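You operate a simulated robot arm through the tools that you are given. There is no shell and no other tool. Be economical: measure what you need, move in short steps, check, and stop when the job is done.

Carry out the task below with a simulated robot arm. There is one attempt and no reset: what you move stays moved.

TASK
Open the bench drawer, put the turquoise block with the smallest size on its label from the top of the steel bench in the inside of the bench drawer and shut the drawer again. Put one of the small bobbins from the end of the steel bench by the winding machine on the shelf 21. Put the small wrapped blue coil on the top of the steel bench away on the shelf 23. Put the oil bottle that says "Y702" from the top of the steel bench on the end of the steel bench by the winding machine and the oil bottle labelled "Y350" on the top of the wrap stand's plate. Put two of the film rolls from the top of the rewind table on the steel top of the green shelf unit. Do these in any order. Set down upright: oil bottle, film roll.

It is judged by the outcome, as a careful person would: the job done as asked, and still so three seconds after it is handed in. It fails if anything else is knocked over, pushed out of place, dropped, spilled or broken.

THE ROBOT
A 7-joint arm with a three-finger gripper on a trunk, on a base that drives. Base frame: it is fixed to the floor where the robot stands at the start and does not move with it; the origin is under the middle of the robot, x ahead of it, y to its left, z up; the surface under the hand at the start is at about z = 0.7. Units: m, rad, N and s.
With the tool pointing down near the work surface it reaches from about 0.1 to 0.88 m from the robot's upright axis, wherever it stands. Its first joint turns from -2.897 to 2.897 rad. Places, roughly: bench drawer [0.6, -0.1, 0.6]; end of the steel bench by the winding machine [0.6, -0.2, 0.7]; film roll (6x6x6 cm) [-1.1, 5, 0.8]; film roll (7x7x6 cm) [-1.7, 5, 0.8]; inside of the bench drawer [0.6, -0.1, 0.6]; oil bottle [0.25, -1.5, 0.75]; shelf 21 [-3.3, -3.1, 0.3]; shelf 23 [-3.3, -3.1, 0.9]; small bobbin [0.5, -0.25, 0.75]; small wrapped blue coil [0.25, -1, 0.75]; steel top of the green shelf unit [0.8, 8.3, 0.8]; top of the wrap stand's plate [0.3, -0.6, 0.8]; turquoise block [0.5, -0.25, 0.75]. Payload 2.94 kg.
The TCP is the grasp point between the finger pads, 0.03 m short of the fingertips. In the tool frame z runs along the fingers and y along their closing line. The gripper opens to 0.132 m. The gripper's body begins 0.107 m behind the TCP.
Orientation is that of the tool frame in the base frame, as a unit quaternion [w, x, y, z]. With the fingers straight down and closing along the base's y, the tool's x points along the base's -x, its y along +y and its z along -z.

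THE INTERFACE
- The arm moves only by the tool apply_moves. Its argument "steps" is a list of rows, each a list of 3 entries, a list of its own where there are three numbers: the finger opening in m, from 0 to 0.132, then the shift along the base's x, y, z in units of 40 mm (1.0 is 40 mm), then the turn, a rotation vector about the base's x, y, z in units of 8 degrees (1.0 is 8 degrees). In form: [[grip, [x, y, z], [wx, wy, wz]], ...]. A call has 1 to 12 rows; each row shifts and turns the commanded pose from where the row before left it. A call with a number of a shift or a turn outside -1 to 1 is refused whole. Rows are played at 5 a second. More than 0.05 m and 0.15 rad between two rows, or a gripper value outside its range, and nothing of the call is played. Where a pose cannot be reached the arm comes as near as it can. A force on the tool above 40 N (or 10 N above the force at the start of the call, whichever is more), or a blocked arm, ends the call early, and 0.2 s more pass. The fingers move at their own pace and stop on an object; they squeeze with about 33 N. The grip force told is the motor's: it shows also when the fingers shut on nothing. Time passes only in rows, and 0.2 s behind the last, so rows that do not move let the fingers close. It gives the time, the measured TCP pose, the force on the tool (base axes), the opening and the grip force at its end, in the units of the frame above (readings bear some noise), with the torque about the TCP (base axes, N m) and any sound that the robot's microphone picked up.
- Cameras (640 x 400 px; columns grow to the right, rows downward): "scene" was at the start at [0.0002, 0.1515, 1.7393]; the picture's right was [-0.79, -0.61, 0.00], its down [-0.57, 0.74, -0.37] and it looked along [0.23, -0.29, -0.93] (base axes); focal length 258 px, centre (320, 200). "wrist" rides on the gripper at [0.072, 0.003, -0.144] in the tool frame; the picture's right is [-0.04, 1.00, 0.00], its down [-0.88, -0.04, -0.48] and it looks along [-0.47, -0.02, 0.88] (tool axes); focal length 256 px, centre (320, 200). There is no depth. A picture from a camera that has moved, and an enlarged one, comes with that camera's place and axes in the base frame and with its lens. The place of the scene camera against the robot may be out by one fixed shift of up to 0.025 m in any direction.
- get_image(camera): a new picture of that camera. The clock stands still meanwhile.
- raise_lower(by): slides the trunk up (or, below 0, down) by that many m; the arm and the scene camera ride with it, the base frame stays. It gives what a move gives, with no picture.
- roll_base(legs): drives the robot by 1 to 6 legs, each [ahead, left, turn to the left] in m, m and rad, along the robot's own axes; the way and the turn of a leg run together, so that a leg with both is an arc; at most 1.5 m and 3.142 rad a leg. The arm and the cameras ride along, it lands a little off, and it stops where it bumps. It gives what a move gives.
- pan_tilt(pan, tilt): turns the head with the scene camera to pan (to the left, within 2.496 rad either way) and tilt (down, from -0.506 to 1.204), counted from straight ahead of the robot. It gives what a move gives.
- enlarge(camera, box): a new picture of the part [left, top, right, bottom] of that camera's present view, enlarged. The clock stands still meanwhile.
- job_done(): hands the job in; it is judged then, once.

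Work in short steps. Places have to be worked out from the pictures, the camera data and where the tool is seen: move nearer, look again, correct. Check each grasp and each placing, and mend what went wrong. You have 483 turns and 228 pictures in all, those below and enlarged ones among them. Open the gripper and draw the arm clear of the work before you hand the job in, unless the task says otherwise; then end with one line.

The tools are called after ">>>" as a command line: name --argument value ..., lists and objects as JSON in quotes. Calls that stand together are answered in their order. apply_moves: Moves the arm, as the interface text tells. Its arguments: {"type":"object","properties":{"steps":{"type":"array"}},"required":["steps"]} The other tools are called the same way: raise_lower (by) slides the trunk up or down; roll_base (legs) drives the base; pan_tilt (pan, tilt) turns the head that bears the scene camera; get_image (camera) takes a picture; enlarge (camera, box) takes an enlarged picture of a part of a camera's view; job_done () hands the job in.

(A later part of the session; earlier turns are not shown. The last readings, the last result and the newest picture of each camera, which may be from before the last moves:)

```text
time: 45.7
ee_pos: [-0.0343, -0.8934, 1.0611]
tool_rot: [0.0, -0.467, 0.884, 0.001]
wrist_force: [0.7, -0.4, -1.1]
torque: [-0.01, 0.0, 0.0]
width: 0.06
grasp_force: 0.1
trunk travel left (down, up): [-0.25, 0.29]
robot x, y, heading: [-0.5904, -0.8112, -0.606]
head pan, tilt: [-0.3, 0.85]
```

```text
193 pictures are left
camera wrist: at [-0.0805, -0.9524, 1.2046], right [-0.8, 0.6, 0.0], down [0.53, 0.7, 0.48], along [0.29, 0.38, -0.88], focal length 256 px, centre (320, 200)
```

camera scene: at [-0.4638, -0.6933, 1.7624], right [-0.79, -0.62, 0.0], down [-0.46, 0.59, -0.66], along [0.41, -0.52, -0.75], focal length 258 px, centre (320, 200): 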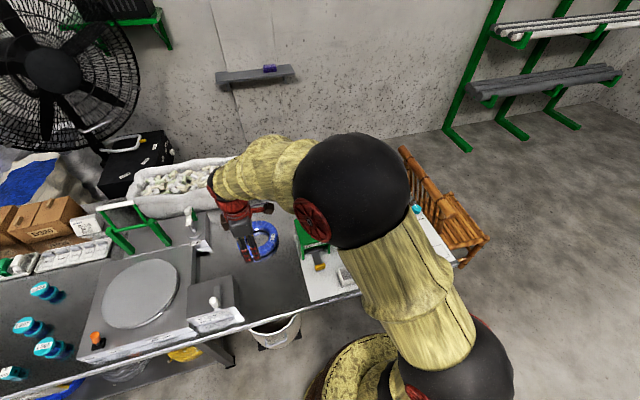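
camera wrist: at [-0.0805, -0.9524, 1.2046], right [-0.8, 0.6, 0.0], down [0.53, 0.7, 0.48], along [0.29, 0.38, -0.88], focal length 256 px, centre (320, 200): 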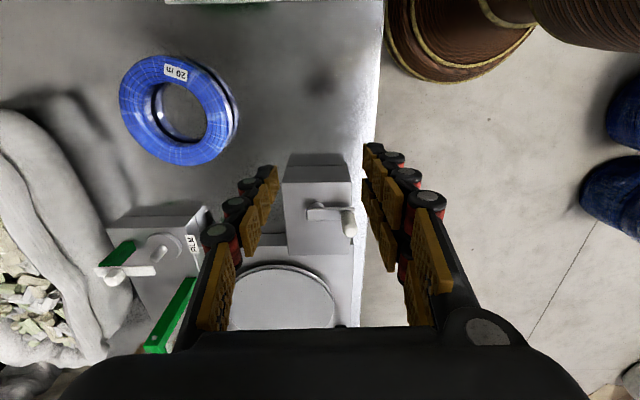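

I turn the hand back (camera toward robot) and move it toward the bottles to read the labels.

>>> apply_moves --steps '[[0.06, [-0.05, -0.9, 0.1], [0, 0, -0.94]], [0.06, [-0.05, -0.9, 0.1], [0, 0, -0.94]], [0.06, [-0.05, -0.9, 0.1], [0, 0, -0.94]], [0.06, [-0.05, -0.9, 0.1], [0, 0, -0.94]], [0.06, [-0.05, -0.9, 0], [0, 0, -0.94]], [0.06, [-0.05, -0.9, 0], [0, 0, -0.94]], [0.06, [-0.05, -0.9, 0], [0, 0, -0.94]], [0.06, [-0.05, -0.9, 0], [0, 0, -0.94]], [0.06, [-0.05, -0.9, 0], [0, 0, -0.94]], [0.06, [-0.05, -0.9, 0], [0, 0, -0.94]], [0.06, [-0.05, -0.9, 0], [0, 0, -0.94]], [0.06, [-0.05, -0.9, 0], [0, 0, -0.94]]]'

>>> get_image --camera "wrist"

>>> get_image --camera "scene"

```text
time: 48.3
ee_pos: [-0.0599, -1.3269, 1.0754]
tool_rot: [0.0, 0.298, 0.955, 0.0]
wrist_force: [0.0, -0.4, -0.7]
torque: [0.02, 0.04, -0.03]
width: 0.0599
grasp_force: 0.1
trunk travel left (down, up): [-0.25, 0.29]
robot x, y, heading: [-0.5932, -0.8102, -0.607]
head pan, tilt: [-0.3, 0.85]
```

```text
192 pictures are left
camera wrist: at [-0.1187, -1.2838, 1.2199], right [0.6, 0.8, 0.0], down [0.7, -0.53, 0.47], along [0.38, -0.29, -0.88], focal length 256 px, centre (320, 200)
```

wrist: 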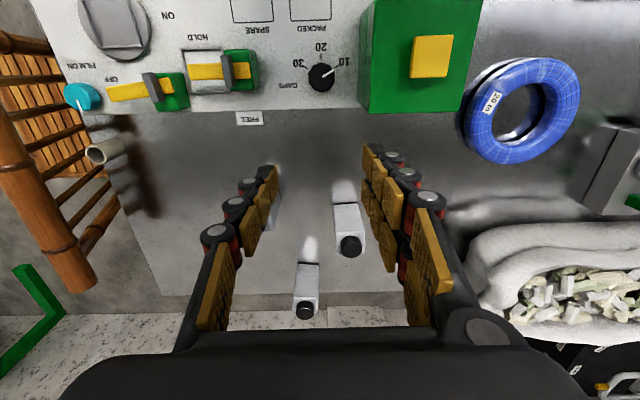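

```text
191 pictures are left
camera scene: at [-0.4637, -0.6943, 1.7624], right [-0.79, -0.62, 0.0], down [-0.46, 0.59, -0.66], along [0.41, -0.52, -0.75], focal length 258 px, centre (320, 200)
```

scene: 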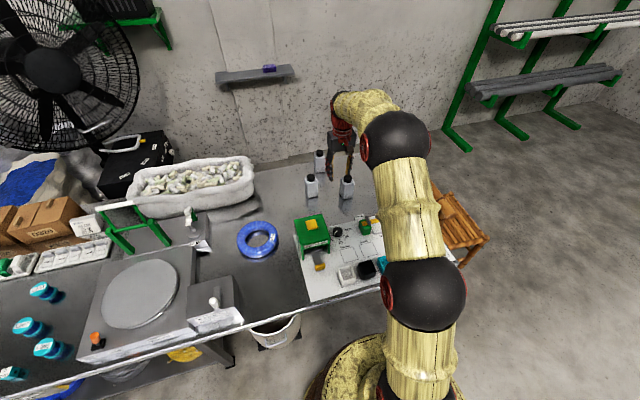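

I zoom in on the bottles to read the labels.

>>> enlarge --camera "scene" --box '[290, 140, 370, 210]'

>>> enlarge --camera "wrist" --box '[260, 170, 400, 330]'

```text
5.71 times, centred on (330, 175) of scene
camera zoom: at [-0.4637, -0.6943, 1.7624], right [-0.79, -0.62, 0.0], down [-0.46, 0.59, -0.66], along [0.41, -0.52, -0.75], focal length 1472 px, centre (263, 343)
```

zoom: 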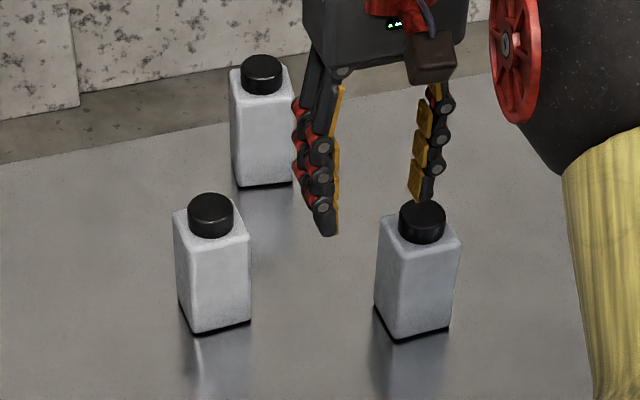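

```text
2.50 times, centred on (330, 250) of wrist
camera zoom: at [-0.1187, -1.2838, 1.2199], right [0.6, 0.8, 0.0], down [0.7, -0.53, 0.47], along [0.38, -0.29, -0.88], focal length 640 px, centre (295, 75)
```

zoom: 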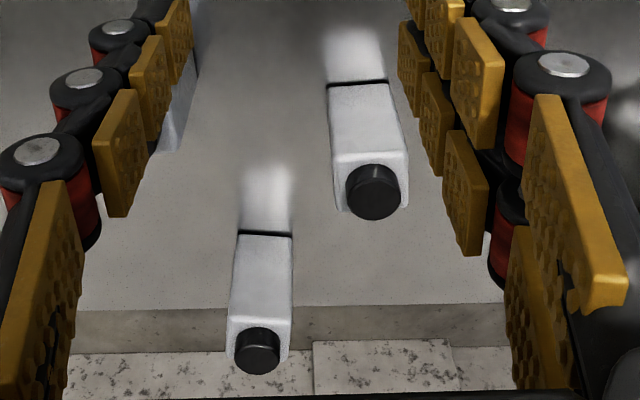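

Labels aren't on the visible faces; they must be on the far or end-ward faces. I slide the base right a little so the wrist camera can look from the other end.

>>> roll_base --legs '[[0.02, -0.2, 0]]'

>>> get_image --camera "wrist"

>>> get_image --camera "scene"

```text
time: 49.9
ee_pos: [-0.1572, -1.5024, 1.0756]
tool_rot: [0.0, 0.298, 0.955, 0.0]
wrist_force: [0.1, -0.1, 0.4]
torque: [0.02, -0.02, -0.01]
width: 0.0599
grasp_force: 0.1
trunk travel left (down, up): [-0.25, 0.29]
robot x, y, heading: [-0.6885, -0.9863, -0.608]
head pan, tilt: [-0.3, 0.85]
```

```text
188 pictures are left
camera wrist: at [-0.216, -1.4594, 1.2205], right [0.6, 0.8, 0.0], down [0.7, -0.53, 0.48], along [0.38, -0.29, -0.88], focal length 256 px, centre (320, 200)
```

wrist: 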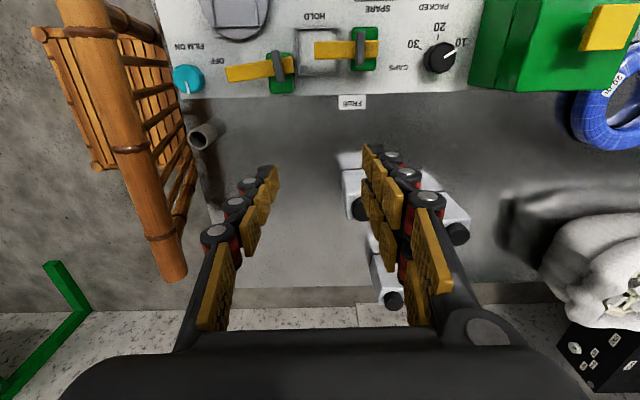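

```text
187 pictures are left
camera scene: at [-0.5606, -0.8698, 1.7625], right [-0.79, -0.62, 0.0], down [-0.46, 0.59, -0.66], along [0.41, -0.52, -0.75], focal length 258 px, centre (320, 200)
```

scene: 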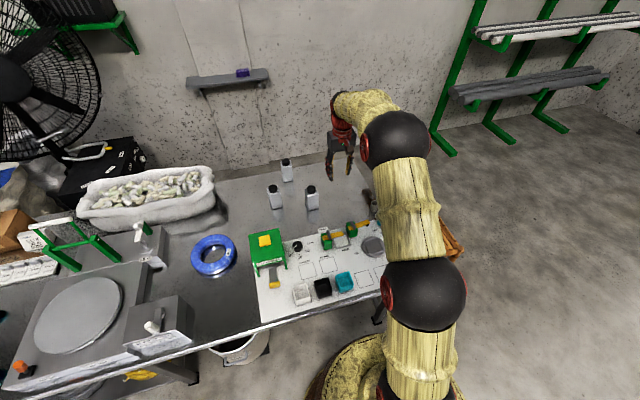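

I yaw the hand 90° so the camera looks along +e from the far end, then tilt it to see the end-faces of the bottles.

>>> apply_moves --steps '[[0.06, [0.08, -0.15, 0], [0, 0, 0.94]], [0.06, [0.08, -0.15, 0], [0, 0, 0.94]], [0.06, [0.08, -0.15, 0], [0, 0, 0.94]], [0.06, [0.08, -0.15, 0], [0, 0, 0.94]], [0.06, [0.08, -0.15, 0], [0, 0, 0.94]], [0.06, [0.08, -0.15, 0], [0, 0, 0.94]], [0.06, [0.08, -0.15, 0], [0, 0, 0.94]], [0.06, [0.08, -0.15, 0], [0, 0, 0.94]], [0.06, [0.08, -0.15, 0], [0, 0, 0.94]], [0.06, [0.08, -0.15, 0], [0, 0, 0.94]], [0.06, [0.08, -0.15, 0], [0, 0, 0.94]], [0.06, [0.08, -0.15, 0], [0, 0, 0.94]]]'

>>> apply_moves --steps '[[0.06, [0, 0, 0], [0.77, -0.55, 0]], [0.06, [0, 0, 0], [0.77, -0.55, 0]], [0.06, [0, 0, 0], [0.77, -0.55, 0]], [0.06, [0, 0, 0], [0.77, -0.55, 0]]]'

>>> get_image --camera "wrist"

```text
time: 52.5
ee_pos: [-0.1195, -1.5743, 1.0767]
tool_rot: [0.0, -0.467, 0.884, 0.0]
wrist_force: [0.0, -0.2, -0.6]
torque: [-0.02, -0.01, 0.04]
width: 0.06
grasp_force: 0.2
trunk travel left (down, up): [-0.25, 0.29]
robot x, y, heading: [-0.6874, -0.9837, -0.603]
head pan, tilt: [-0.3, 0.85]
```

```text
time: 53.5
ee_pos: [-0.1181, -1.5754, 1.0775]
tool_rot: [0.234, -0.449, 0.854, 0.118]
wrist_force: [0.6, -0.2, -0.1]
torque: [0.0, -0.01, 0.03]
width: 0.06
grasp_force: 0.0
trunk travel left (down, up): [-0.25, 0.29]
robot x, y, heading: [-0.6883, -0.9861, -0.61]
head pan, tilt: [-0.3, 0.85]
```

```text
186 pictures are left
camera wrist: at [-0.1994, -1.6838, 1.164], right [-0.8, 0.6, 0.01], down [0.32, 0.41, 0.86], along [0.51, 0.69, -0.52], focal length 256 px, centre (320, 200)
```

wrist: 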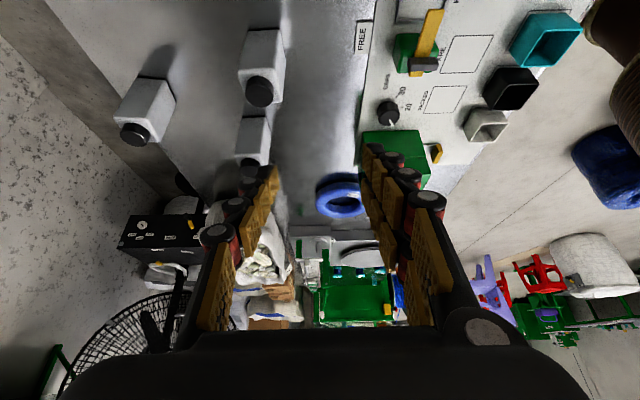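

No labels on these faces either, so they face the wall. The far bottle is at n≈1.19; I need to know how close the base can get, so I look down at the base/bench edge.

>>> pan_tilt --pan 0.5 --tilt 1.2

>>> get_image --camera "scene"

```text
time: 54.6
ee_pos: [-0.1182, -1.5744, 1.077]
tool_rot: [0.232, -0.45, 0.855, 0.117]
wrist_force: [0.4, 0.2, -0.1]
torque: [0.01, -0.02, 0.0]
width: 0.0599
grasp_force: 0.0
trunk travel left (down, up): [-0.25, 0.29]
robot x, y, heading: [-0.6846, -0.9823, -0.607]
head pan, tilt: [0.499, 1.201]
```

```text
185 pictures are left
camera scene: at [-0.553, -0.8138, 1.7388], right [-0.11, -0.99, 0.0], down [-0.93, 0.1, -0.36], along [0.36, -0.04, -0.93], focal length 258 px, centre (320, 200)
```

scene: 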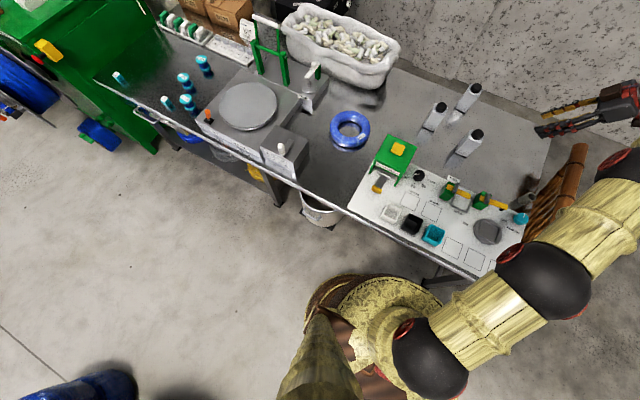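

Base radius ≈0.27 m; there's room for ~6 cm more. I drive ahead gently.

>>> roll_base --legs '[[0.06, 0.1, 0]]'

>>> apply_moves --steps '[[0.08, [0, 0, 0], [-0.77, 0.55, 0]], [0.08, [0, 0, 0], [-0.77, 0.55, 0]], [0.08, [0, 0, 0], [-0.77, 0.55, 0]], [0.08, [0, 0, 0], [-0.77, 0.55, 0]]]'

>>> get_image --camera "wrist"

```text
time: 55.8
ee_pos: [-0.0116, -1.5242, 1.0764]
tool_rot: [0.232, -0.451, 0.854, 0.118]
wrist_force: [0.4, 0.2, 0.0]
torque: [-0.02, 0.0, 0.02]
width: 0.06
grasp_force: 0.0
trunk travel left (down, up): [-0.25, 0.29]
robot x, y, heading: [-0.5852, -0.9412, -0.604]
head pan, tilt: [0.499, 1.201]
```

```text
time: 56.8
ee_pos: [-0.0119, -1.5252, 1.0763]
tool_rot: [-0.001, -0.468, 0.884, 0.0]
wrist_force: [-0.9, 0.6, -0.1]
torque: [-0.02, 0.0, -0.03]
width: 0.08
grasp_force: 0.1
trunk travel left (down, up): [-0.25, 0.29]
robot x, y, heading: [-0.5829, -0.9369, -0.601]
head pan, tilt: [0.499, 1.201]
```

```text
184 pictures are left
camera wrist: at [-0.0557, -1.5829, 1.221], right [-0.8, 0.6, 0.0], down [0.53, 0.71, 0.47], along [0.28, 0.38, -0.88], focal length 256 px, centre (320, 200)
```

wrist: 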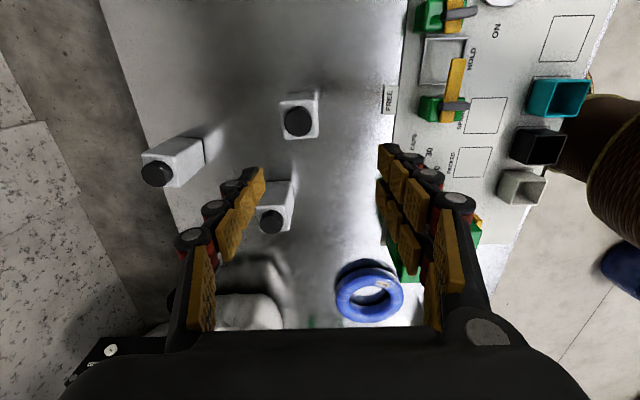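

Robot now at n≈0.10. Bottle C (nearest) at ≈(0.02,-1.54). I yaw back so the fingers close along the bench, leaving front/back faces free for the label, and go above it.

>>> apply_moves --steps '[[0.1, [0.07, -0.03, 0], [0, 0, -0.94]], [0.1, [0.07, -0.03, 0], [0, 0, -0.94]], [0.1, [0.07, -0.03, 0], [0, 0, -0.94]], [0.1, [0.07, -0.03, 0], [0, 0, -0.94]], [0.1, [0.07, -0.03, 0], [0, 0, -0.94]], [0.1, [0.07, -0.03, 0], [0, 0, -0.94]], [0.1, [0.07, -0.03, 0], [0, 0, -0.94]], [0.1, [0.07, -0.03, 0], [0, 0, -0.94]], [0.1, [0.07, -0.03, 0], [0, 0, -0.94]], [0.1, [0.07, -0.03, 0], [0, 0, -0.94]], [0.1, [0.07, -0.03, 0], [0, 0, -0.94]], [0.1, [0.06, -0.02, 0], [0, 0, -0.94]]]'

>>> apply_moves --steps '[[0.1, [0, 0, -1], [0, 0, 0]], [0.1, [0, 0, -1], [0, 0, 0]], [0.1, [0, 0, -1], [0, 0, 0]], [0.1, [0, 0, -1], [0, 0, 0]], [0.1, [0, 0, 0], [0, 0, 0]]]'

>>> get_image --camera "wrist"

```text
time: 59.4
ee_pos: [0.0206, -1.5398, 1.0765]
tool_rot: [0.0, 0.298, 0.955, 0.001]
wrist_force: [0.6, 0.6, 0.6]
torque: [-0.01, -0.02, 0.01]
width: 0.1004
grasp_force: 0.0
trunk travel left (down, up): [-0.25, 0.29]
robot x, y, heading: [-0.5848, -0.9434, -0.597]
head pan, tilt: [0.499, 1.201]
```

```text
time: 60.6
ee_pos: [0.0211, -1.5411, 0.9164]
tool_rot: [0.0, 0.297, 0.955, 0.001]
wrist_force: [-0.6, -0.8, -0.6]
torque: [0.0, -0.03, -0.04]
width: 0.0998
grasp_force: 0.0
trunk travel left (down, up): [-0.25, 0.29]
robot x, y, heading: [-0.5842, -0.937, -0.606]
head pan, tilt: [0.499, 1.201]
```

```text
183 pictures are left
camera wrist: at [-0.0375, -1.4971, 1.0615], right [0.6, 0.8, 0.0], down [0.7, -0.53, 0.48], along [0.38, -0.28, -0.88], focal length 256 px, centre (320, 200)
```

wrist: 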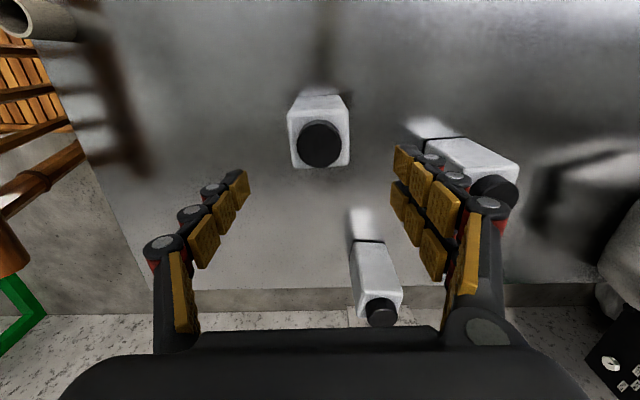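

Centred over bottle C. Descend to z≈0.765 and grip.

>>> apply_moves --steps '[[0.1, [0, 0, -1], [0, 0, 0]], [0.1, [0, 0, -1], [0, 0, 0]], [0.1, [0, 0, -1], [0, 0, 0]], [0.1, [0, 0, -0.8], [0, 0, 0]], [0.1, [0, 0, 0], [0, 0, 0]], [0.0, [0, 0, 0], [0, 0, 0]], [0.0, [0, 0, 0], [0, 0, 0]], [0.0, [0, 0, 0], [0, 0, 0]], [0.0, [0, 0, 0], [0, 0, 0]]]'

>>> get_image --camera "wrist"

```text
time: 62.6
ee_pos: [0.0222, -1.5392, 0.7645]
tool_rot: [0.0, 0.297, 0.955, 0.001]
wrist_force: [-0.5, -1.1, 0.7]
torque: [-0.05, 0.08, 0.09]
width: 0.0601
grasp_force: 26.4
trunk travel left (down, up): [-0.25, 0.29]
robot x, y, heading: [-0.5847, -0.9432, -0.598]
head pan, tilt: [0.499, 1.201]
```

```text
182 pictures are left
camera wrist: at [-0.0364, -1.4964, 0.9093], right [0.6, 0.8, 0.0], down [0.7, -0.53, 0.48], along [0.38, -0.28, -0.88], focal length 256 px, centre (320, 200)
```

wrist: 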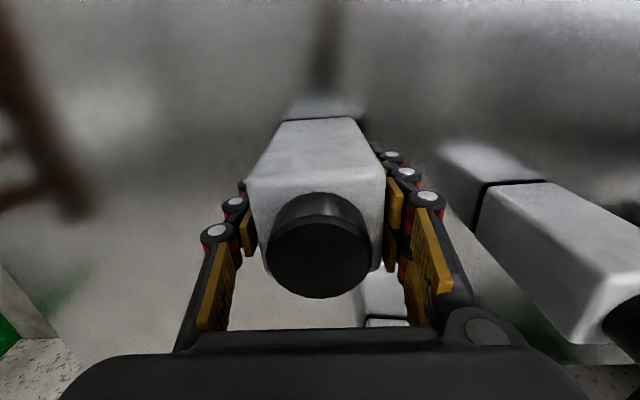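

Gripped at 60 mm. Let the grip settle, then lift.

>>> apply_moves --steps '[[0.0, [0, 0, 0], [0, 0, 0]], [0.0, [0, 0, 0.6], [0, 0, 0]], [0.0, [0, 0, 1], [0, 0, 0]], [0.0, [0, 0, 1], [0, 0, 0]], [0.0, [0, 0, 1], [0, 0, 0]], [0.0, [0, 0, 1], [0, 0, 0]], [0.0, [0, 0, 1], [0, 0, 0]], [0.0, [-0.5, 0.5, 1], [0, 0, 0]], [0.0, [-0.6, 0.5, 0], [0, 0, 0]], [0.0, [-0.6, 0.5, 0], [0, 0, 0]], [0.0, [-0.6, 0.5, 0], [0, 0, 0]]]'

>>> get_image --camera "wrist"

```text
time: 65.0
ee_pos: [-0.0702, -1.458, 1.0277]
tool_rot: [0.0, 0.297, 0.955, 0.001]
wrist_force: [-1.0, 0.5, -3.5]
torque: [-0.02, -0.02, -0.03]
width: 0.0596
grasp_force: 33.6
trunk travel left (down, up): [-0.25, 0.29]
robot x, y, heading: [-0.5811, -0.943, -0.605]
head pan, tilt: [0.499, 1.201]
```

```text
181 pictures are left
camera wrist: at [-0.1294, -1.4145, 1.1728], right [0.6, 0.8, 0.0], down [0.7, -0.53, 0.48], along [0.38, -0.28, -0.88], focal length 256 px, centre (320, 200)
```

wrist: 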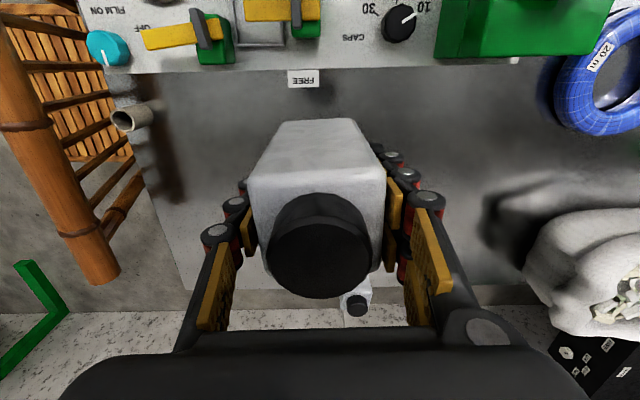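

Bottle held (~0.35 kg). I bring it nearer and yaw it 180° so the head camera can see its back face.

>>> apply_moves --steps '[[0.0, [-0.25, 0.19, 0.1], [0, 0, 0.94]], [0.0, [-0.25, 0.19, 0.1], [0, 0, 0.94]], [0.0, [-0.25, 0.19, 0.1], [0, 0, 0.94]], [0.0, [-0.25, 0.19, 0.1], [0, 0, 0.94]], [0.0, [-0.25, 0.19, 0.1], [0, 0, 0.94]], [0.0, [-0.25, 0.19, 0.1], [0, 0, 0.94]], [0.0, [-0.25, 0.19, 0.1], [0, 0, 0.94]], [0.0, [-0.25, 0.19, 0.1], [0, 0, 0.94]], [0.0, [-0.25, 0.19, 0.1], [0, 0, 0.94]], [0.0, [-0.25, 0.19, 0.1], [0, 0, 0.94]], [0.0, [-0.25, 0.19, 0.1], [0, 0, 0.94]], [0.0, [-0.25, 0.19, 0.1], [0, 0, 0.94]]]'

>>> apply_moves --steps '[[0.0, [0, 0, 0], [0, 0, 0.94]], [0.0, [0, 0, 0], [0, 0, 0.94]], [0.0, [0, 0, 0], [0, 0, 0.94]], [0.0, [0, 0, 0], [0, 0, 0.94]], [0.0, [0, 0, 0], [0, 0, 0.94]], [0.0, [0, 0, 0], [0, 0, 0.94]], [0.0, [0, 0, 0], [0, 0, 0.94]], [0.0, [0, 0, 0], [0, 0, 0.94]], [0.0, [0, 0, 0], [0, 0, 0.94]], [0.0, [0, 0, 0], [0, 0, 0.94]], [0.0, [0, 0, 0], [0, 0, 0.94]], [0.0, [0, 0, 0], [0, 0, 0.94]]]'

>>> pan_tilt --pan -0.3 --tilt 0.9

>>> get_image --camera "scene"

```text
time: 67.6
ee_pos: [-0.191, -1.3677, 1.0772]
tool_rot: [-0.001, -0.469, 0.883, 0.001]
wrist_force: [-0.5, 0.2, -3.6]
torque: [0.01, 0.01, -0.01]
width: 0.0595
grasp_force: 32.7
trunk travel left (down, up): [-0.25, 0.29]
robot x, y, heading: [-0.5816, -0.9409, -0.605]
head pan, tilt: [0.499, 1.201]
```

```text
time: 70.2
ee_pos: [-0.147, -1.2933, 1.046]
tool_rot: [0.043, 0.94, -0.338, -0.009]
wrist_force: [1.5, 0.3, -3.3]
torque: [-0.11, 0.16, 0.02]
width: 0.0594
grasp_force: 32.7
out of reach, approached as far as the arm can: row 10, 11, 12
trunk travel left (down, up): [-0.25, 0.29]
robot x, y, heading: [-0.5838, -0.9399, -0.6]
head pan, tilt: [0.499, 1.201]
```

```text
time: 71.4
ee_pos: [-0.1506, -1.2952, 1.0462]
tool_rot: [0.042, 0.94, -0.339, -0.007]
wrist_force: [-0.1, 0.2, -3.6]
torque: [0.07, 0.04, -0.01]
width: 0.0595
grasp_force: 32.7
trunk travel left (down, up): [-0.25, 0.29]
robot x, y, heading: [-0.5823, -0.9421, -0.597]
head pan, tilt: [-0.3, 0.901]
```

```text
180 pictures are left
camera scene: at [-0.4577, -0.8198, 1.7585], right [-0.78, -0.62, 0.0], down [-0.49, 0.61, -0.62], along [0.39, -0.49, -0.78], focal length 258 px, centre (320, 200)
```

scene: 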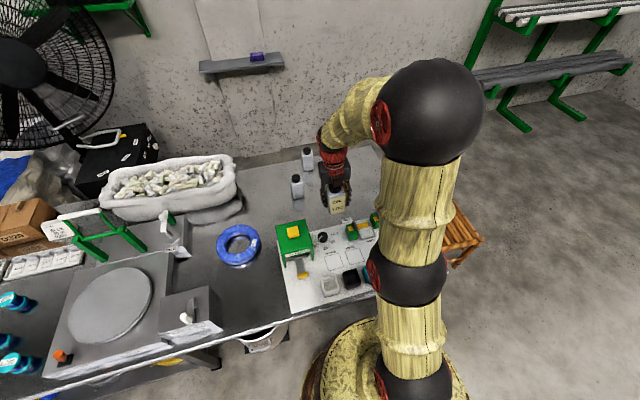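

The label is now visible; zoom in.

>>> enlarge --camera "scene" --box '[310, 170, 360, 220]'

```text
8.00 times, centred on (335, 195) of scene
camera zoom: at [-0.4577, -0.8198, 1.7585], right [-0.78, -0.62, 0.0], down [-0.49, 0.61, -0.62], along [0.39, -0.49, -0.78], focal length 2060 px, centre (200, 240)
```

zoom: 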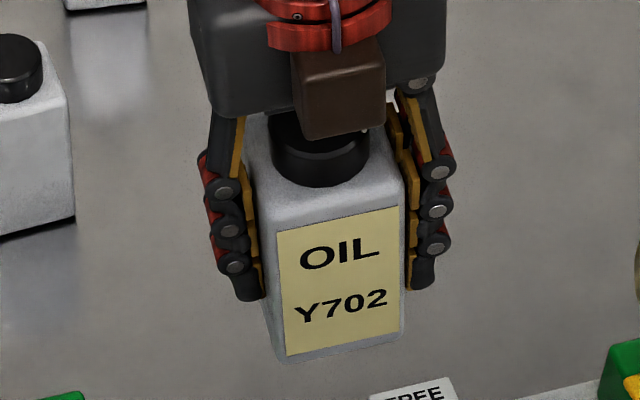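

It's Y702 → goes to the bench end by the winding machine, at a clear spot n≈0.58, e≈0.30. I yaw back to a comfortable pose and drive left along the bench.

>>> apply_moves --steps '[[0.0, [0, 0, 0], [0, 0, -0.94]], [0.0, [0, 0, 0], [0, 0, -0.94]], [0.0, [0, 0, 0], [0, 0, -0.94]], [0.0, [0, 0, 0], [0, 0, -0.94]], [0.0, [0, 0, 0], [0, 0, -0.94]], [0.0, [0, 0, 0], [0, 0, -0.94]], [0.0, [0, 0, 0], [0, 0, -0.94]], [0.0, [0, 0, 0], [0, 0, -0.94]], [0.0, [0, 0, 0], [0, 0, -0.94]], [0.0, [0, 0, 0], [0, 0, -0.94]], [0.0, [0, 0, 0], [0, 0, -0.94]], [0.0, [0, 0, 0], [0, 0, -0.94]]]'

>>> roll_base --legs '[[-0.2, 0.1, 0], [0, 1.15, 0]]'

>>> pan_tilt --pan 0.2 --tilt 0.9

>>> get_image --camera "scene"

```text
time: 74.0
ee_pos: [-0.1502, -1.2955, 1.0451]
tool_rot: [-0.024, -0.422, 0.906, 0.035]
wrist_force: [-0.4, 0.2, -3.6]
torque: [0.01, -0.02, 0.01]
width: 0.0593
grasp_force: 33.1
trunk travel left (down, up): [-0.25, 0.29]
robot x, y, heading: [-0.584, -0.9408, -0.601]
head pan, tilt: [-0.3, 0.901]
```

```text
time: 81.2
ee_pos: [0.3986, -0.1503, 1.0458]
tool_rot: [-0.024, -0.421, 0.906, 0.036]
wrist_force: [0.0, -0.3, -3.2]
torque: [0.01, -0.03, -0.01]
width: 0.0593
grasp_force: 33.0
trunk travel left (down, up): [-0.25, 0.29]
robot x, y, heading: [-0.0347, 0.2084, -0.598]
head pan, tilt: [-0.3, 0.901]
```

```text
time: 82.1
ee_pos: [0.3993, -0.1487, 1.045]
tool_rot: [-0.025, -0.421, 0.906, 0.035]
wrist_force: [-0.1, 0.5, -3.1]
torque: [0.0, -0.02, -0.01]
width: 0.0593
grasp_force: 33.3
trunk travel left (down, up): [-0.25, 0.29]
robot x, y, heading: [-0.0366, 0.2084, -0.607]
head pan, tilt: [0.201, 0.901]
```

```text
178 pictures are left
camera scene: at [0.115, 0.3578, 1.7585], right [-0.39, -0.92, 0.0], down [-0.72, 0.31, -0.62], along [0.57, -0.25, -0.78], focal length 258 px, centre (320, 200)
```

scene: 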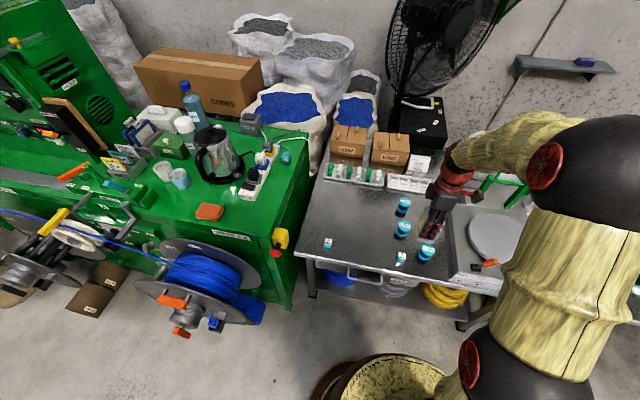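

Now over the bench end with the bottle slightly tilted; I correct the tilt and move above the open spot (0.644,-0.108).

>>> apply_moves --steps '[[0.0, [0, 0, 0], [-0.28, -0.54, 0.75]], [0.0, [0.9, 0.15, 0], [0, 0, 0]], [0.0, [0.9, 0.15, 0], [0, 0, 0]], [0.0, [0.9, 0.15, 0], [0, 0, 0]], [0.0, [0.9, 0.15, 0], [0, 0, 0]], [0.0, [0.9, 0.15, 0], [0, 0, 0]], [0.0, [0.9, 0.15, 0], [0, 0, 0]], [0.0, [0.7, 0.12, -0.5], [0, 0, 0]], [0.0, [0, 0, -1], [0, 0, 0]], [0.0, [0, 0, 0], [0, 0, 0]]]'

>>> get_image --camera "scene"

>>> get_image --camera "wrist"

```text
time: 84.3
ee_pos: [0.6434, -0.1073, 0.9849]
tool_rot: [0.0, -0.468, 0.884, 0.001]
wrist_force: [0.2, -0.2, -4.5]
torque: [0.03, -0.03, 0.01]
width: 0.0594
grasp_force: 33.0
trunk travel left (down, up): [-0.25, 0.29]
robot x, y, heading: [-0.0329, 0.2068, -0.61]
head pan, tilt: [0.201, 0.901]
```

```text
177 pictures are left
camera scene: at [0.1152, 0.3578, 1.7586], right [-0.39, -0.92, 0.0], down [-0.72, 0.31, -0.62], along [0.57, -0.24, -0.78], focal length 258 px, centre (320, 200)
```

scene: 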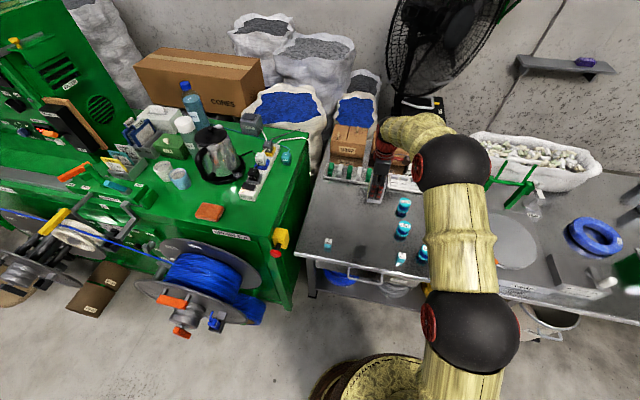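

```text
176 pictures are left
camera wrist: at [0.5988, -0.1667, 1.1295], right [-0.8, 0.6, 0.0], down [0.53, 0.71, 0.48], along [0.28, 0.38, -0.88], focal length 256 px, centre (320, 200)
```

wrist: 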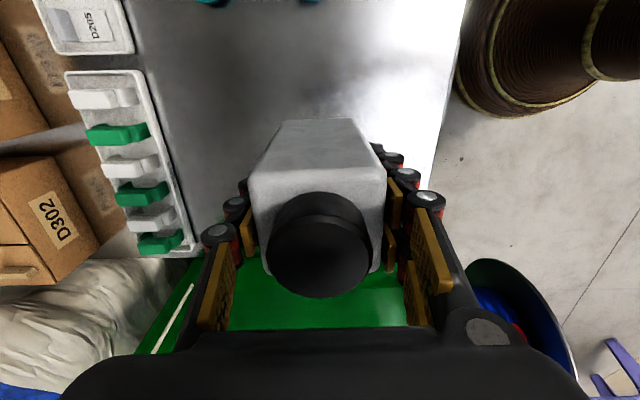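

Clear steel directly below. I lower to TCP z≈0.767 and set it down.

>>> apply_moves --steps '[[0.0, [0, 0, -1], [0, 0, 0]], [0.0, [0, 0, -1], [0, 0, 0]], [0.0, [0, 0, -1], [0, 0, 0]], [0.0, [0, 0, -1], [0, 0, 0]], [0.0, [0, 0, -1], [0, 0, 0]], [0.0, [0, 0, -0.4], [0, 0, 0]], [0.0, [0, 0, 0], [0, 0, 0]]]'

```text
time: 85.9
ee_pos: [0.642, -0.1073, 0.7703]
tool_rot: [-0.001, -0.468, 0.884, 0.001]
wrist_force: [0.4, 0.0, -3.5]
torque: [0.0, -0.01, 0.02]
width: 0.0594
grasp_force: 32.7
trunk travel left (down, up): [-0.25, 0.29]
robot x, y, heading: [-0.0343, 0.2041, -0.605]
head pan, tilt: [0.201, 0.901]
```

Not yet in contact; a few more mm.

>>> apply_moves --steps '[[0.0, [0, 0, -0.1], [0, 0, 0]], [0.0, [0, 0, -0.07], [0, 0, 0]], [0.0, [0, 0, 0], [0, 0, 0]]]'

```text
time: 86.7
ee_pos: [0.6436, -0.1075, 0.7656]
tool_rot: [0.001, -0.468, 0.884, -0.001]
wrist_force: [-2.6, 3.9, 14.9]
torque: [-0.05, 0.79, -0.13]
width: 0.0594
grasp_force: 33.1
trunk travel left (down, up): [-0.25, 0.29]
robot x, y, heading: [-0.0343, 0.2084, -0.603]
head pan, tilt: [0.201, 0.901]
```

Contact made. Open and withdraw straight up.

>>> apply_moves --steps '[[0.0, [0, 0, 0.03], [0, 0, 0]], [0.07, [0, 0, 0], [0, 0, 0]], [0.09, [0, 0, 0], [0, 0, 0]], [0.09, [0, 0, 0], [0, 0, 0]], [0.09, [0, 0, 1], [0, 0, 0]], [0.09, [0, 0, 1], [0, 0, 0]], [0.09, [0, 0, 1], [0, 0, 0]], [0.09, [0, 0, 1], [0, 0, 0]], [0.09, [0, 0, 1], [0, 0, 0]], [0.09, [0, 0, 1], [0, 0, 0]]]'

>>> get_image --camera "wrist"

```text
time: 88.9
ee_pos: [0.6419, -0.1058, 1.0018]
tool_rot: [0.0, -0.467, 0.884, 0.0]
wrist_force: [-1.5, -0.2, -1.4]
torque: [-0.03, -0.04, 0.0]
width: 0.09
grasp_force: 0.3
trunk travel left (down, up): [-0.25, 0.29]
robot x, y, heading: [-0.0344, 0.2107, -0.605]
head pan, tilt: [0.201, 0.901]
```

```text
175 pictures are left
camera wrist: at [0.5983, -0.1646, 1.1465], right [-0.8, 0.6, 0.0], down [0.53, 0.71, 0.48], along [0.28, 0.38, -0.88], focal length 256 px, centre (320, 200)
```

wrist: 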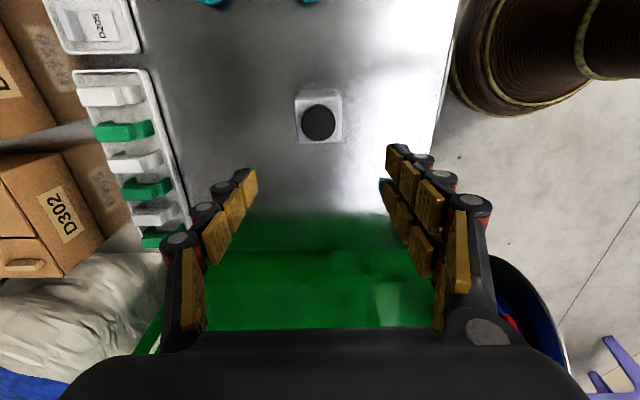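

Y702 stands upright in place. Now drive back right to the remaining bottles.

>>> apply_moves --steps '[[0.09, [-0.5, 0.3, 0.8], [0, 0, 0]], [0.09, [-0.5, 0.3, 0.8], [0, 0, 0]]]'

>>> roll_base --legs '[[0, -1.15, 0], [0.25, 0, 0]]'

>>> get_image --camera "wrist"

```text
time: 89.5
ee_pos: [0.6026, -0.0837, 1.069]
tool_rot: [0.0, -0.468, 0.883, 0.0]
wrist_force: [0.3, 0.6, -0.2]
torque: [-0.01, -0.03, 0.0]
width: 0.0903
grasp_force: 0.3
trunk travel left (down, up): [-0.25, 0.29]
robot x, y, heading: [-0.0357, 0.2083, -0.604]
head pan, tilt: [0.201, 0.901]
```

```text
time: 96.7
ee_pos: [0.1756, -1.1541, 1.0669]
tool_rot: [0.0, -0.473, 0.881, 0.001]
wrist_force: [0.7, 0.7, -0.5]
torque: [0.05, 0.02, 0.01]
width: 0.09
grasp_force: 0.1
trunk travel left (down, up): [-0.25, 0.29]
robot x, y, heading: [-0.4672, -0.8707, -0.596]
head pan, tilt: [0.201, 0.901]
```

```text
174 pictures are left
camera wrist: at [0.132, -1.2126, 1.2109], right [-0.81, 0.59, 0.0], down [0.52, 0.71, 0.48], along [0.28, 0.39, -0.88], focal length 256 px, centre (320, 200)
```

wrist: 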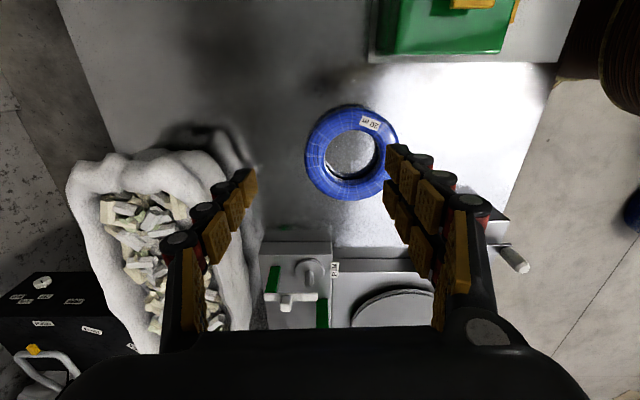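

Robot is close in. Bottle B at ≈(0.176,-1.428). I yaw to close along the bench and move above it.

>>> apply_moves --steps '[[0.1, [0, -0.57, 0], [0, 0, -0.95]], [0.1, [0, -0.57, 0], [0, 0, -0.95]], [0.1, [0, -0.57, 0], [0, 0, -0.95]], [0.1, [0, -0.57, 0], [0, 0, -0.95]], [0.1, [0, -0.57, 0], [0, 0, -0.95]], [0.1, [0, -0.57, 0], [0, 0, -0.95]], [0.1, [0, -0.57, 0], [0, 0, -0.95]], [0.1, [0, -0.57, 0], [0, 0, -0.95]], [0.1, [0, -0.57, 0], [0, 0, -0.95]], [0.1, [0, -0.57, 0], [0, 0, -0.95]], [0.1, [0, -0.57, 0], [0, 0, -0.95]], [0.1, [0, -0.57, 0], [0, 0, -0.9]]]'

>>> apply_moves --steps '[[0.1, [0, 0, -1], [0, 0, 0]], [0.1, [0, 0, -1], [0, 0, 0]], [0.1, [0, 0, -1], [0, 0, 0]], [0.1, [0, 0, 0], [0, 0, 0]]]'

>>> get_image --camera "wrist"

```text
time: 99.3
ee_pos: [0.1742, -1.4267, 1.0671]
tool_rot: [0.001, 0.296, 0.955, 0.001]
wrist_force: [0.8, -0.4, 0.3]
torque: [0.02, 0.03, 0.02]
width: 0.0999
grasp_force: 0.0
trunk travel left (down, up): [-0.25, 0.29]
robot x, y, heading: [-0.464, -0.8673, -0.595]
head pan, tilt: [0.201, 0.901]
```

```text
time: 100.3
ee_pos: [0.1758, -1.4267, 0.9466]
tool_rot: [0.0, 0.294, 0.956, 0.001]
wrist_force: [0.6, -0.1, 0.6]
torque: [-0.02, 0.02, 0.06]
width: 0.1
grasp_force: 0.1
trunk travel left (down, up): [-0.25, 0.29]
robot x, y, heading: [-0.4659, -0.8689, -0.597]
head pan, tilt: [0.201, 0.901]
```

```text
173 pictures are left
camera wrist: at [0.1162, -1.3833, 1.0913], right [0.6, 0.8, 0.0], down [0.71, -0.53, 0.48], along [0.38, -0.28, -0.88], focal length 256 px, centre (320, 200)
```

wrist: 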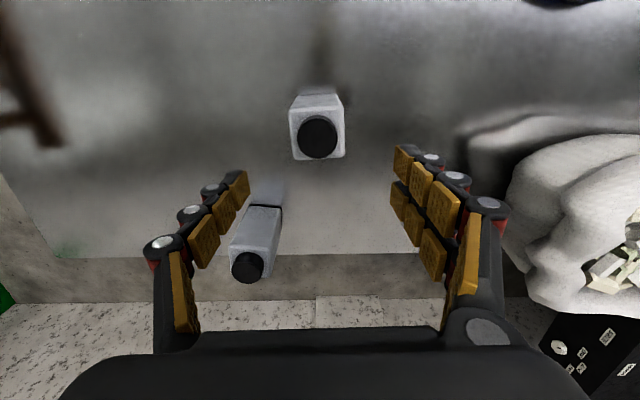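

Centred over bottle B. Descend and grip.

>>> apply_moves --steps '[[0.1, [0, 0, -1], [0, 0, 0]], [0.1, [0, 0, -1], [0, 0, 0]], [0.1, [0, 0, -1], [0, 0, 0]], [0.1, [0, 0, -1], [0, 0, 0]], [0.1, [0, 0, -0.55], [0, 0, 0]], [0.1, [0, 0, 0], [0, 0, 0]], [0.0, [0, 0, 0], [0, 0, 0]], [0.0, [0, 0, 0], [0, 0, 0]], [0.0, [0, 0, 0], [0, 0, 0]], [0.0, [0, 0, 0], [0, 0, 0]], [0.0, [0, 0, 0], [0, 0, 0]]]'

```text
time: 102.7
ee_pos: [0.1752, -1.4261, 0.766]
tool_rot: [0.0, 0.294, 0.956, 0.001]
wrist_force: [-0.2, -1.7, 1.0]
torque: [-0.09, 0.08, 0.04]
width: 0.0596
grasp_force: 33.1
trunk travel left (down, up): [-0.25, 0.29]
robot x, y, heading: [-0.4669, -0.8702, -0.592]
head pan, tilt: [0.201, 0.901]
```

Gripped. Lift and bring it nearer, yawing 90°, then a further 60°, to read its label.

>>> apply_moves --steps '[[0.0, [0, 0, 0.6], [0, 0, 0]], [0.0, [0, 0, 1], [0, 0, 0]], [0.0, [0, 0, 1], [0, 0, 0]], [0.0, [0, 0, 1], [0, 0, 0]], [0.0, [0, 0, 1], [0, 0, 0]], [0.0, [0, 0, 1], [0, 0, 0]], [0.0, [-0.7, 0.5, 0.5], [0, 0, 0]], [0.0, [-0.8, 0.6, 0], [0, 0, 0]], [0.0, [-0.8, 0.6, 0], [0, 0, 0]], [0.0, [-0.8, 0.6, 0], [0, 0, 0]], [0.0, [-0.8, 0.6, 0], [0, 0, 0]], [0.0, [-0.8, 0.6, 0], [0, 0, 0]]]'

>>> apply_moves --steps '[[0.0, [0, 0, 0], [0, 0, 0.98]], [0.0, [0, 0, 0], [0, 0, 0.98]], [0.0, [0, 0, 0], [0, 0, 0.98]], [0.0, [0, 0, 0], [0, 0, 0.98]], [0.0, [0, 0, 0], [0, 0, 0.98]], [0.0, [0, 0, 0], [0, 0, 0.98]], [0.0, [0, 0, 0], [0, 0, 0.98]], [0.0, [0, 0, 0], [0, 0, 0.98]], [0.0, [0, 0, 0], [0, 0, 0.98]], [0.0, [0, 0, 0], [0, 0, 0.98]], [0.0, [0, 0, 0], [0, 0, 0.98]], [0.0, [0, 0, 0], [0, 0, 0.98]]]'

>>> apply_moves --steps '[[0.0, [0, 0, 0], [0, 0, 0.98]], [0.0, [0, 0, 0], [0, 0, 0.98]], [0.0, [0, 0, 0], [0, 0, 0.98]], [0.0, [0, 0, 0], [0, 0, 0.98]], [0.0, [0, 0, 0], [0, 0, 0.98]], [0.0, [0, 0, 0], [0, 0, 0.98]]]'

>>> pan_tilt --pan -0.2 --tilt 0.9

>>> get_image --camera "scene"

```text
time: 105.3
ee_pos: [-0.0147, -1.2877, 1.0078]
tool_rot: [0.001, 0.294, 0.956, 0.0]
wrist_force: [0.0, -0.6, -3.0]
torque: [-0.05, -0.01, -0.03]
width: 0.0595
grasp_force: 32.5
trunk travel left (down, up): [-0.25, 0.29]
robot x, y, heading: [-0.4659, -0.8699, -0.593]
head pan, tilt: [0.201, 0.901]
```

```text
time: 107.9
ee_pos: [-0.0138, -1.2871, 1.0094]
tool_rot: [0.0, -0.5, 0.866, 0.001]
wrist_force: [0.5, 1.1, -3.9]
torque: [0.04, -0.01, -0.01]
width: 0.0595
grasp_force: 33.2
trunk travel left (down, up): [-0.25, 0.29]
robot x, y, heading: [-0.466, -0.8668, -0.595]
head pan, tilt: [0.201, 0.901]
```

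```text
time: 109.3
ee_pos: [-0.0126, -1.2889, 1.0097]
tool_rot: [0.001, 0.805, -0.593, 0.0]
wrist_force: [-0.7, 0.0, -3.0]
torque: [0.04, -0.01, 0.04]
width: 0.0593
grasp_force: 33.1
trunk travel left (down, up): [-0.25, 0.29]
robot x, y, heading: [-0.4658, -0.8717, -0.595]
head pan, tilt: [0.201, 0.901]
```

```text
time: 110.2
ee_pos: [-0.0144, -1.2878, 1.0096]
tool_rot: [0.0, 0.804, -0.594, 0.0]
wrist_force: [-0.3, 0.0, -2.9]
torque: [0.03, -0.02, 0.0]
width: 0.0592
grasp_force: 33.1
trunk travel left (down, up): [-0.25, 0.29]
robot x, y, heading: [-0.4639, -0.8712, -0.596]
head pan, tilt: [-0.201, 0.901]
```

```text
172 pictures are left
camera scene: at [-0.3361, -0.7432, 1.7585], right [-0.71, -0.7, 0.0], down [-0.55, 0.56, -0.62], along [0.44, -0.44, -0.78], focal length 258 px, centre (320, 200)
```

scene: 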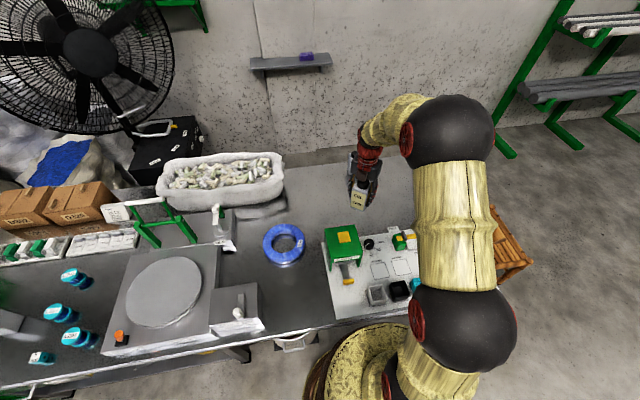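

>>> enlarge --camera "scene" --box '[335, 160, 395, 215]'

```text
7.27 times, centred on (365, 188) of scene
camera zoom: at [-0.3361, -0.7432, 1.7585], right [-0.71, -0.7, 0.0], down [-0.55, 0.56, -0.62], along [0.44, -0.44, -0.78], focal length 1873 px, centre (-7, 291)
```

zoom: 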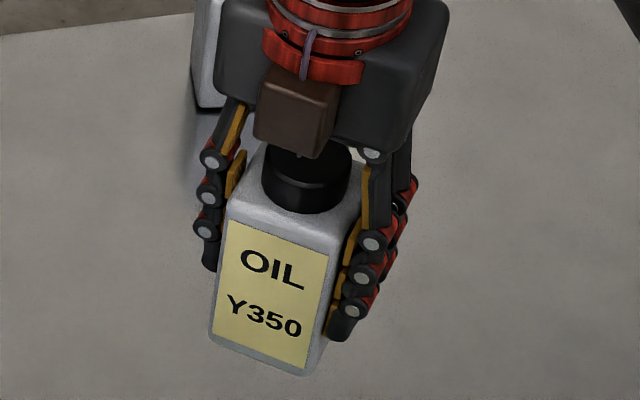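

Y350 — goes on the wrap stand's plate. I yaw back, back the base off slightly and drive left ~0.6 m.

>>> apply_moves --steps '[[0.0, [0, 0, 0.3], [0, 0, -0.98]], [0.0, [0, 0, 0.3], [0, 0, -0.98]], [0.0, [0, 0, 0.3], [0, 0, -0.98]], [0.0, [0, 0, 0.3], [0, 0, -0.98]], [0.0, [0, 0, 0.3], [0, 0, -0.98]], [0.0, [0, 0, 0.3], [0, 0, -0.98]]]'

>>> roll_base --legs '[[-0.15, 0, 0], [0, 0.6, 0]]'

>>> get_image --camera "scene"

>>> get_image --camera "wrist"

```text
time: 111.6
ee_pos: [-0.0132, -1.288, 1.0814]
tool_rot: [0.0, -0.498, 0.867, 0.0]
wrist_force: [-0.5, 1.0, -3.1]
torque: [0.0, -0.01, -0.01]
width: 0.0592
grasp_force: 33.1
trunk travel left (down, up): [-0.25, 0.29]
robot x, y, heading: [-0.4667, -0.8696, -0.593]
head pan, tilt: [-0.201, 0.901]
```

```text
time: 116.0
ee_pos: [0.2011, -0.7038, 1.081]
tool_rot: [0.0, -0.498, 0.867, 0.0]
wrist_force: [0.2, -0.2, -4.1]
torque: [0.0, 0.02, -0.03]
width: 0.0596
grasp_force: 32.7
trunk travel left (down, up): [-0.25, 0.29]
robot x, y, heading: [-0.2532, -0.2835, -0.597]
head pan, tilt: [-0.201, 0.901]
```

```text
170 pictures are left
camera scene: at [-0.1203, -0.1579, 1.7585], right [-0.72, -0.7, 0.0], down [-0.55, 0.56, -0.62], along [0.43, -0.44, -0.78], focal length 258 px, centre (320, 200)
```

scene: 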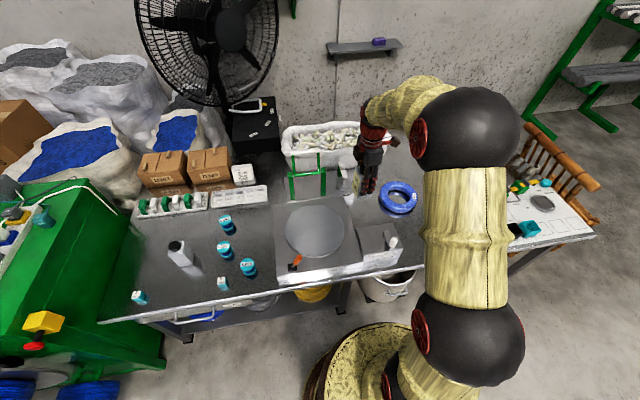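

```text
169 pictures are left
camera wrist: at [0.1609, -0.7648, 1.225], right [-0.84, 0.54, 0.0], down [0.48, 0.74, 0.48], along [0.26, 0.4, -0.88], focal length 256 px, centre (320, 200)
```

wrist: 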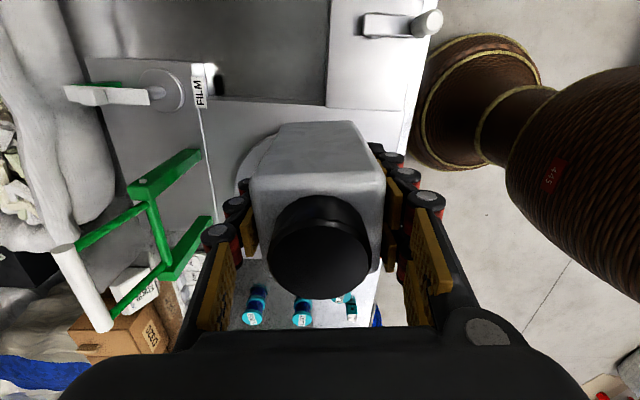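

Plate centre ≈(0.315,-0.58). I move the bottle above it.

>>> apply_moves --steps '[[0.0, [0.72, 0.78, 0], [0, 0, 0.3]], [0.0, [0.72, 0.78, 0], [0, 0, 0.3]], [0.0, [0.72, 0.78, 0], [0, 0, 0]], [0.0, [0.7, 0.76, 0], [0, 0, 0]], [0.0, [0, 0, -1], [0, 0, 0]], [0.0, [0, 0, -1], [0, 0, 0]], [0.0, [0, 0, 0], [0, 0, 0]]]'

>>> get_image --camera "scene"

>>> get_image --camera "wrist"

```text
time: 117.6
ee_pos: [0.3113, -0.5801, 1.0015]
tool_rot: [-0.001, -0.534, 0.846, 0.001]
wrist_force: [1.0, 0.1, -3.3]
torque: [-0.02, -0.03, 0.03]
width: 0.0593
grasp_force: 33.1
trunk travel left (down, up): [-0.25, 0.29]
robot x, y, heading: [-0.2511, -0.2842, -0.599]
head pan, tilt: [-0.201, 0.901]
```

```text
168 pictures are left
camera scene: at [-0.1202, -0.1578, 1.7585], right [-0.72, -0.7, 0.0], down [-0.55, 0.56, -0.62], along [0.43, -0.44, -0.78], focal length 258 px, centre (320, 200)
```

scene: 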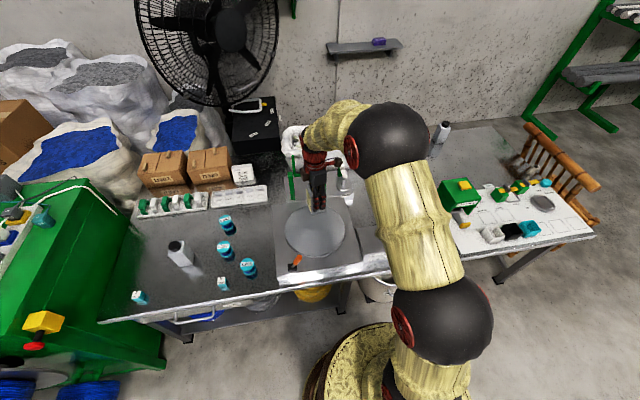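

```text
167 pictures are left
camera wrist: at [0.2779, -0.644, 1.1454], right [-0.88, 0.47, 0.0], down [0.41, 0.78, 0.48], along [0.22, 0.42, -0.88], focal length 256 px, centre (320, 200)
```

wrist: 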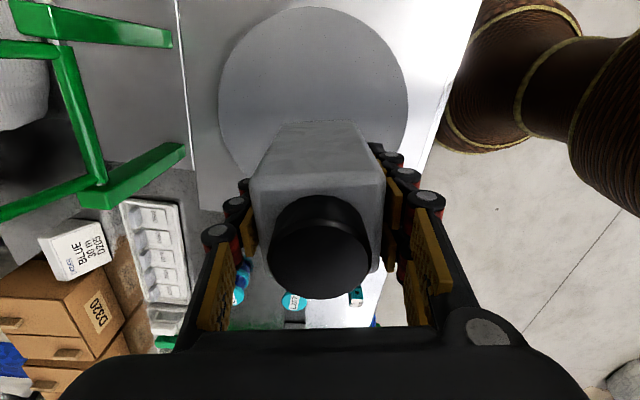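

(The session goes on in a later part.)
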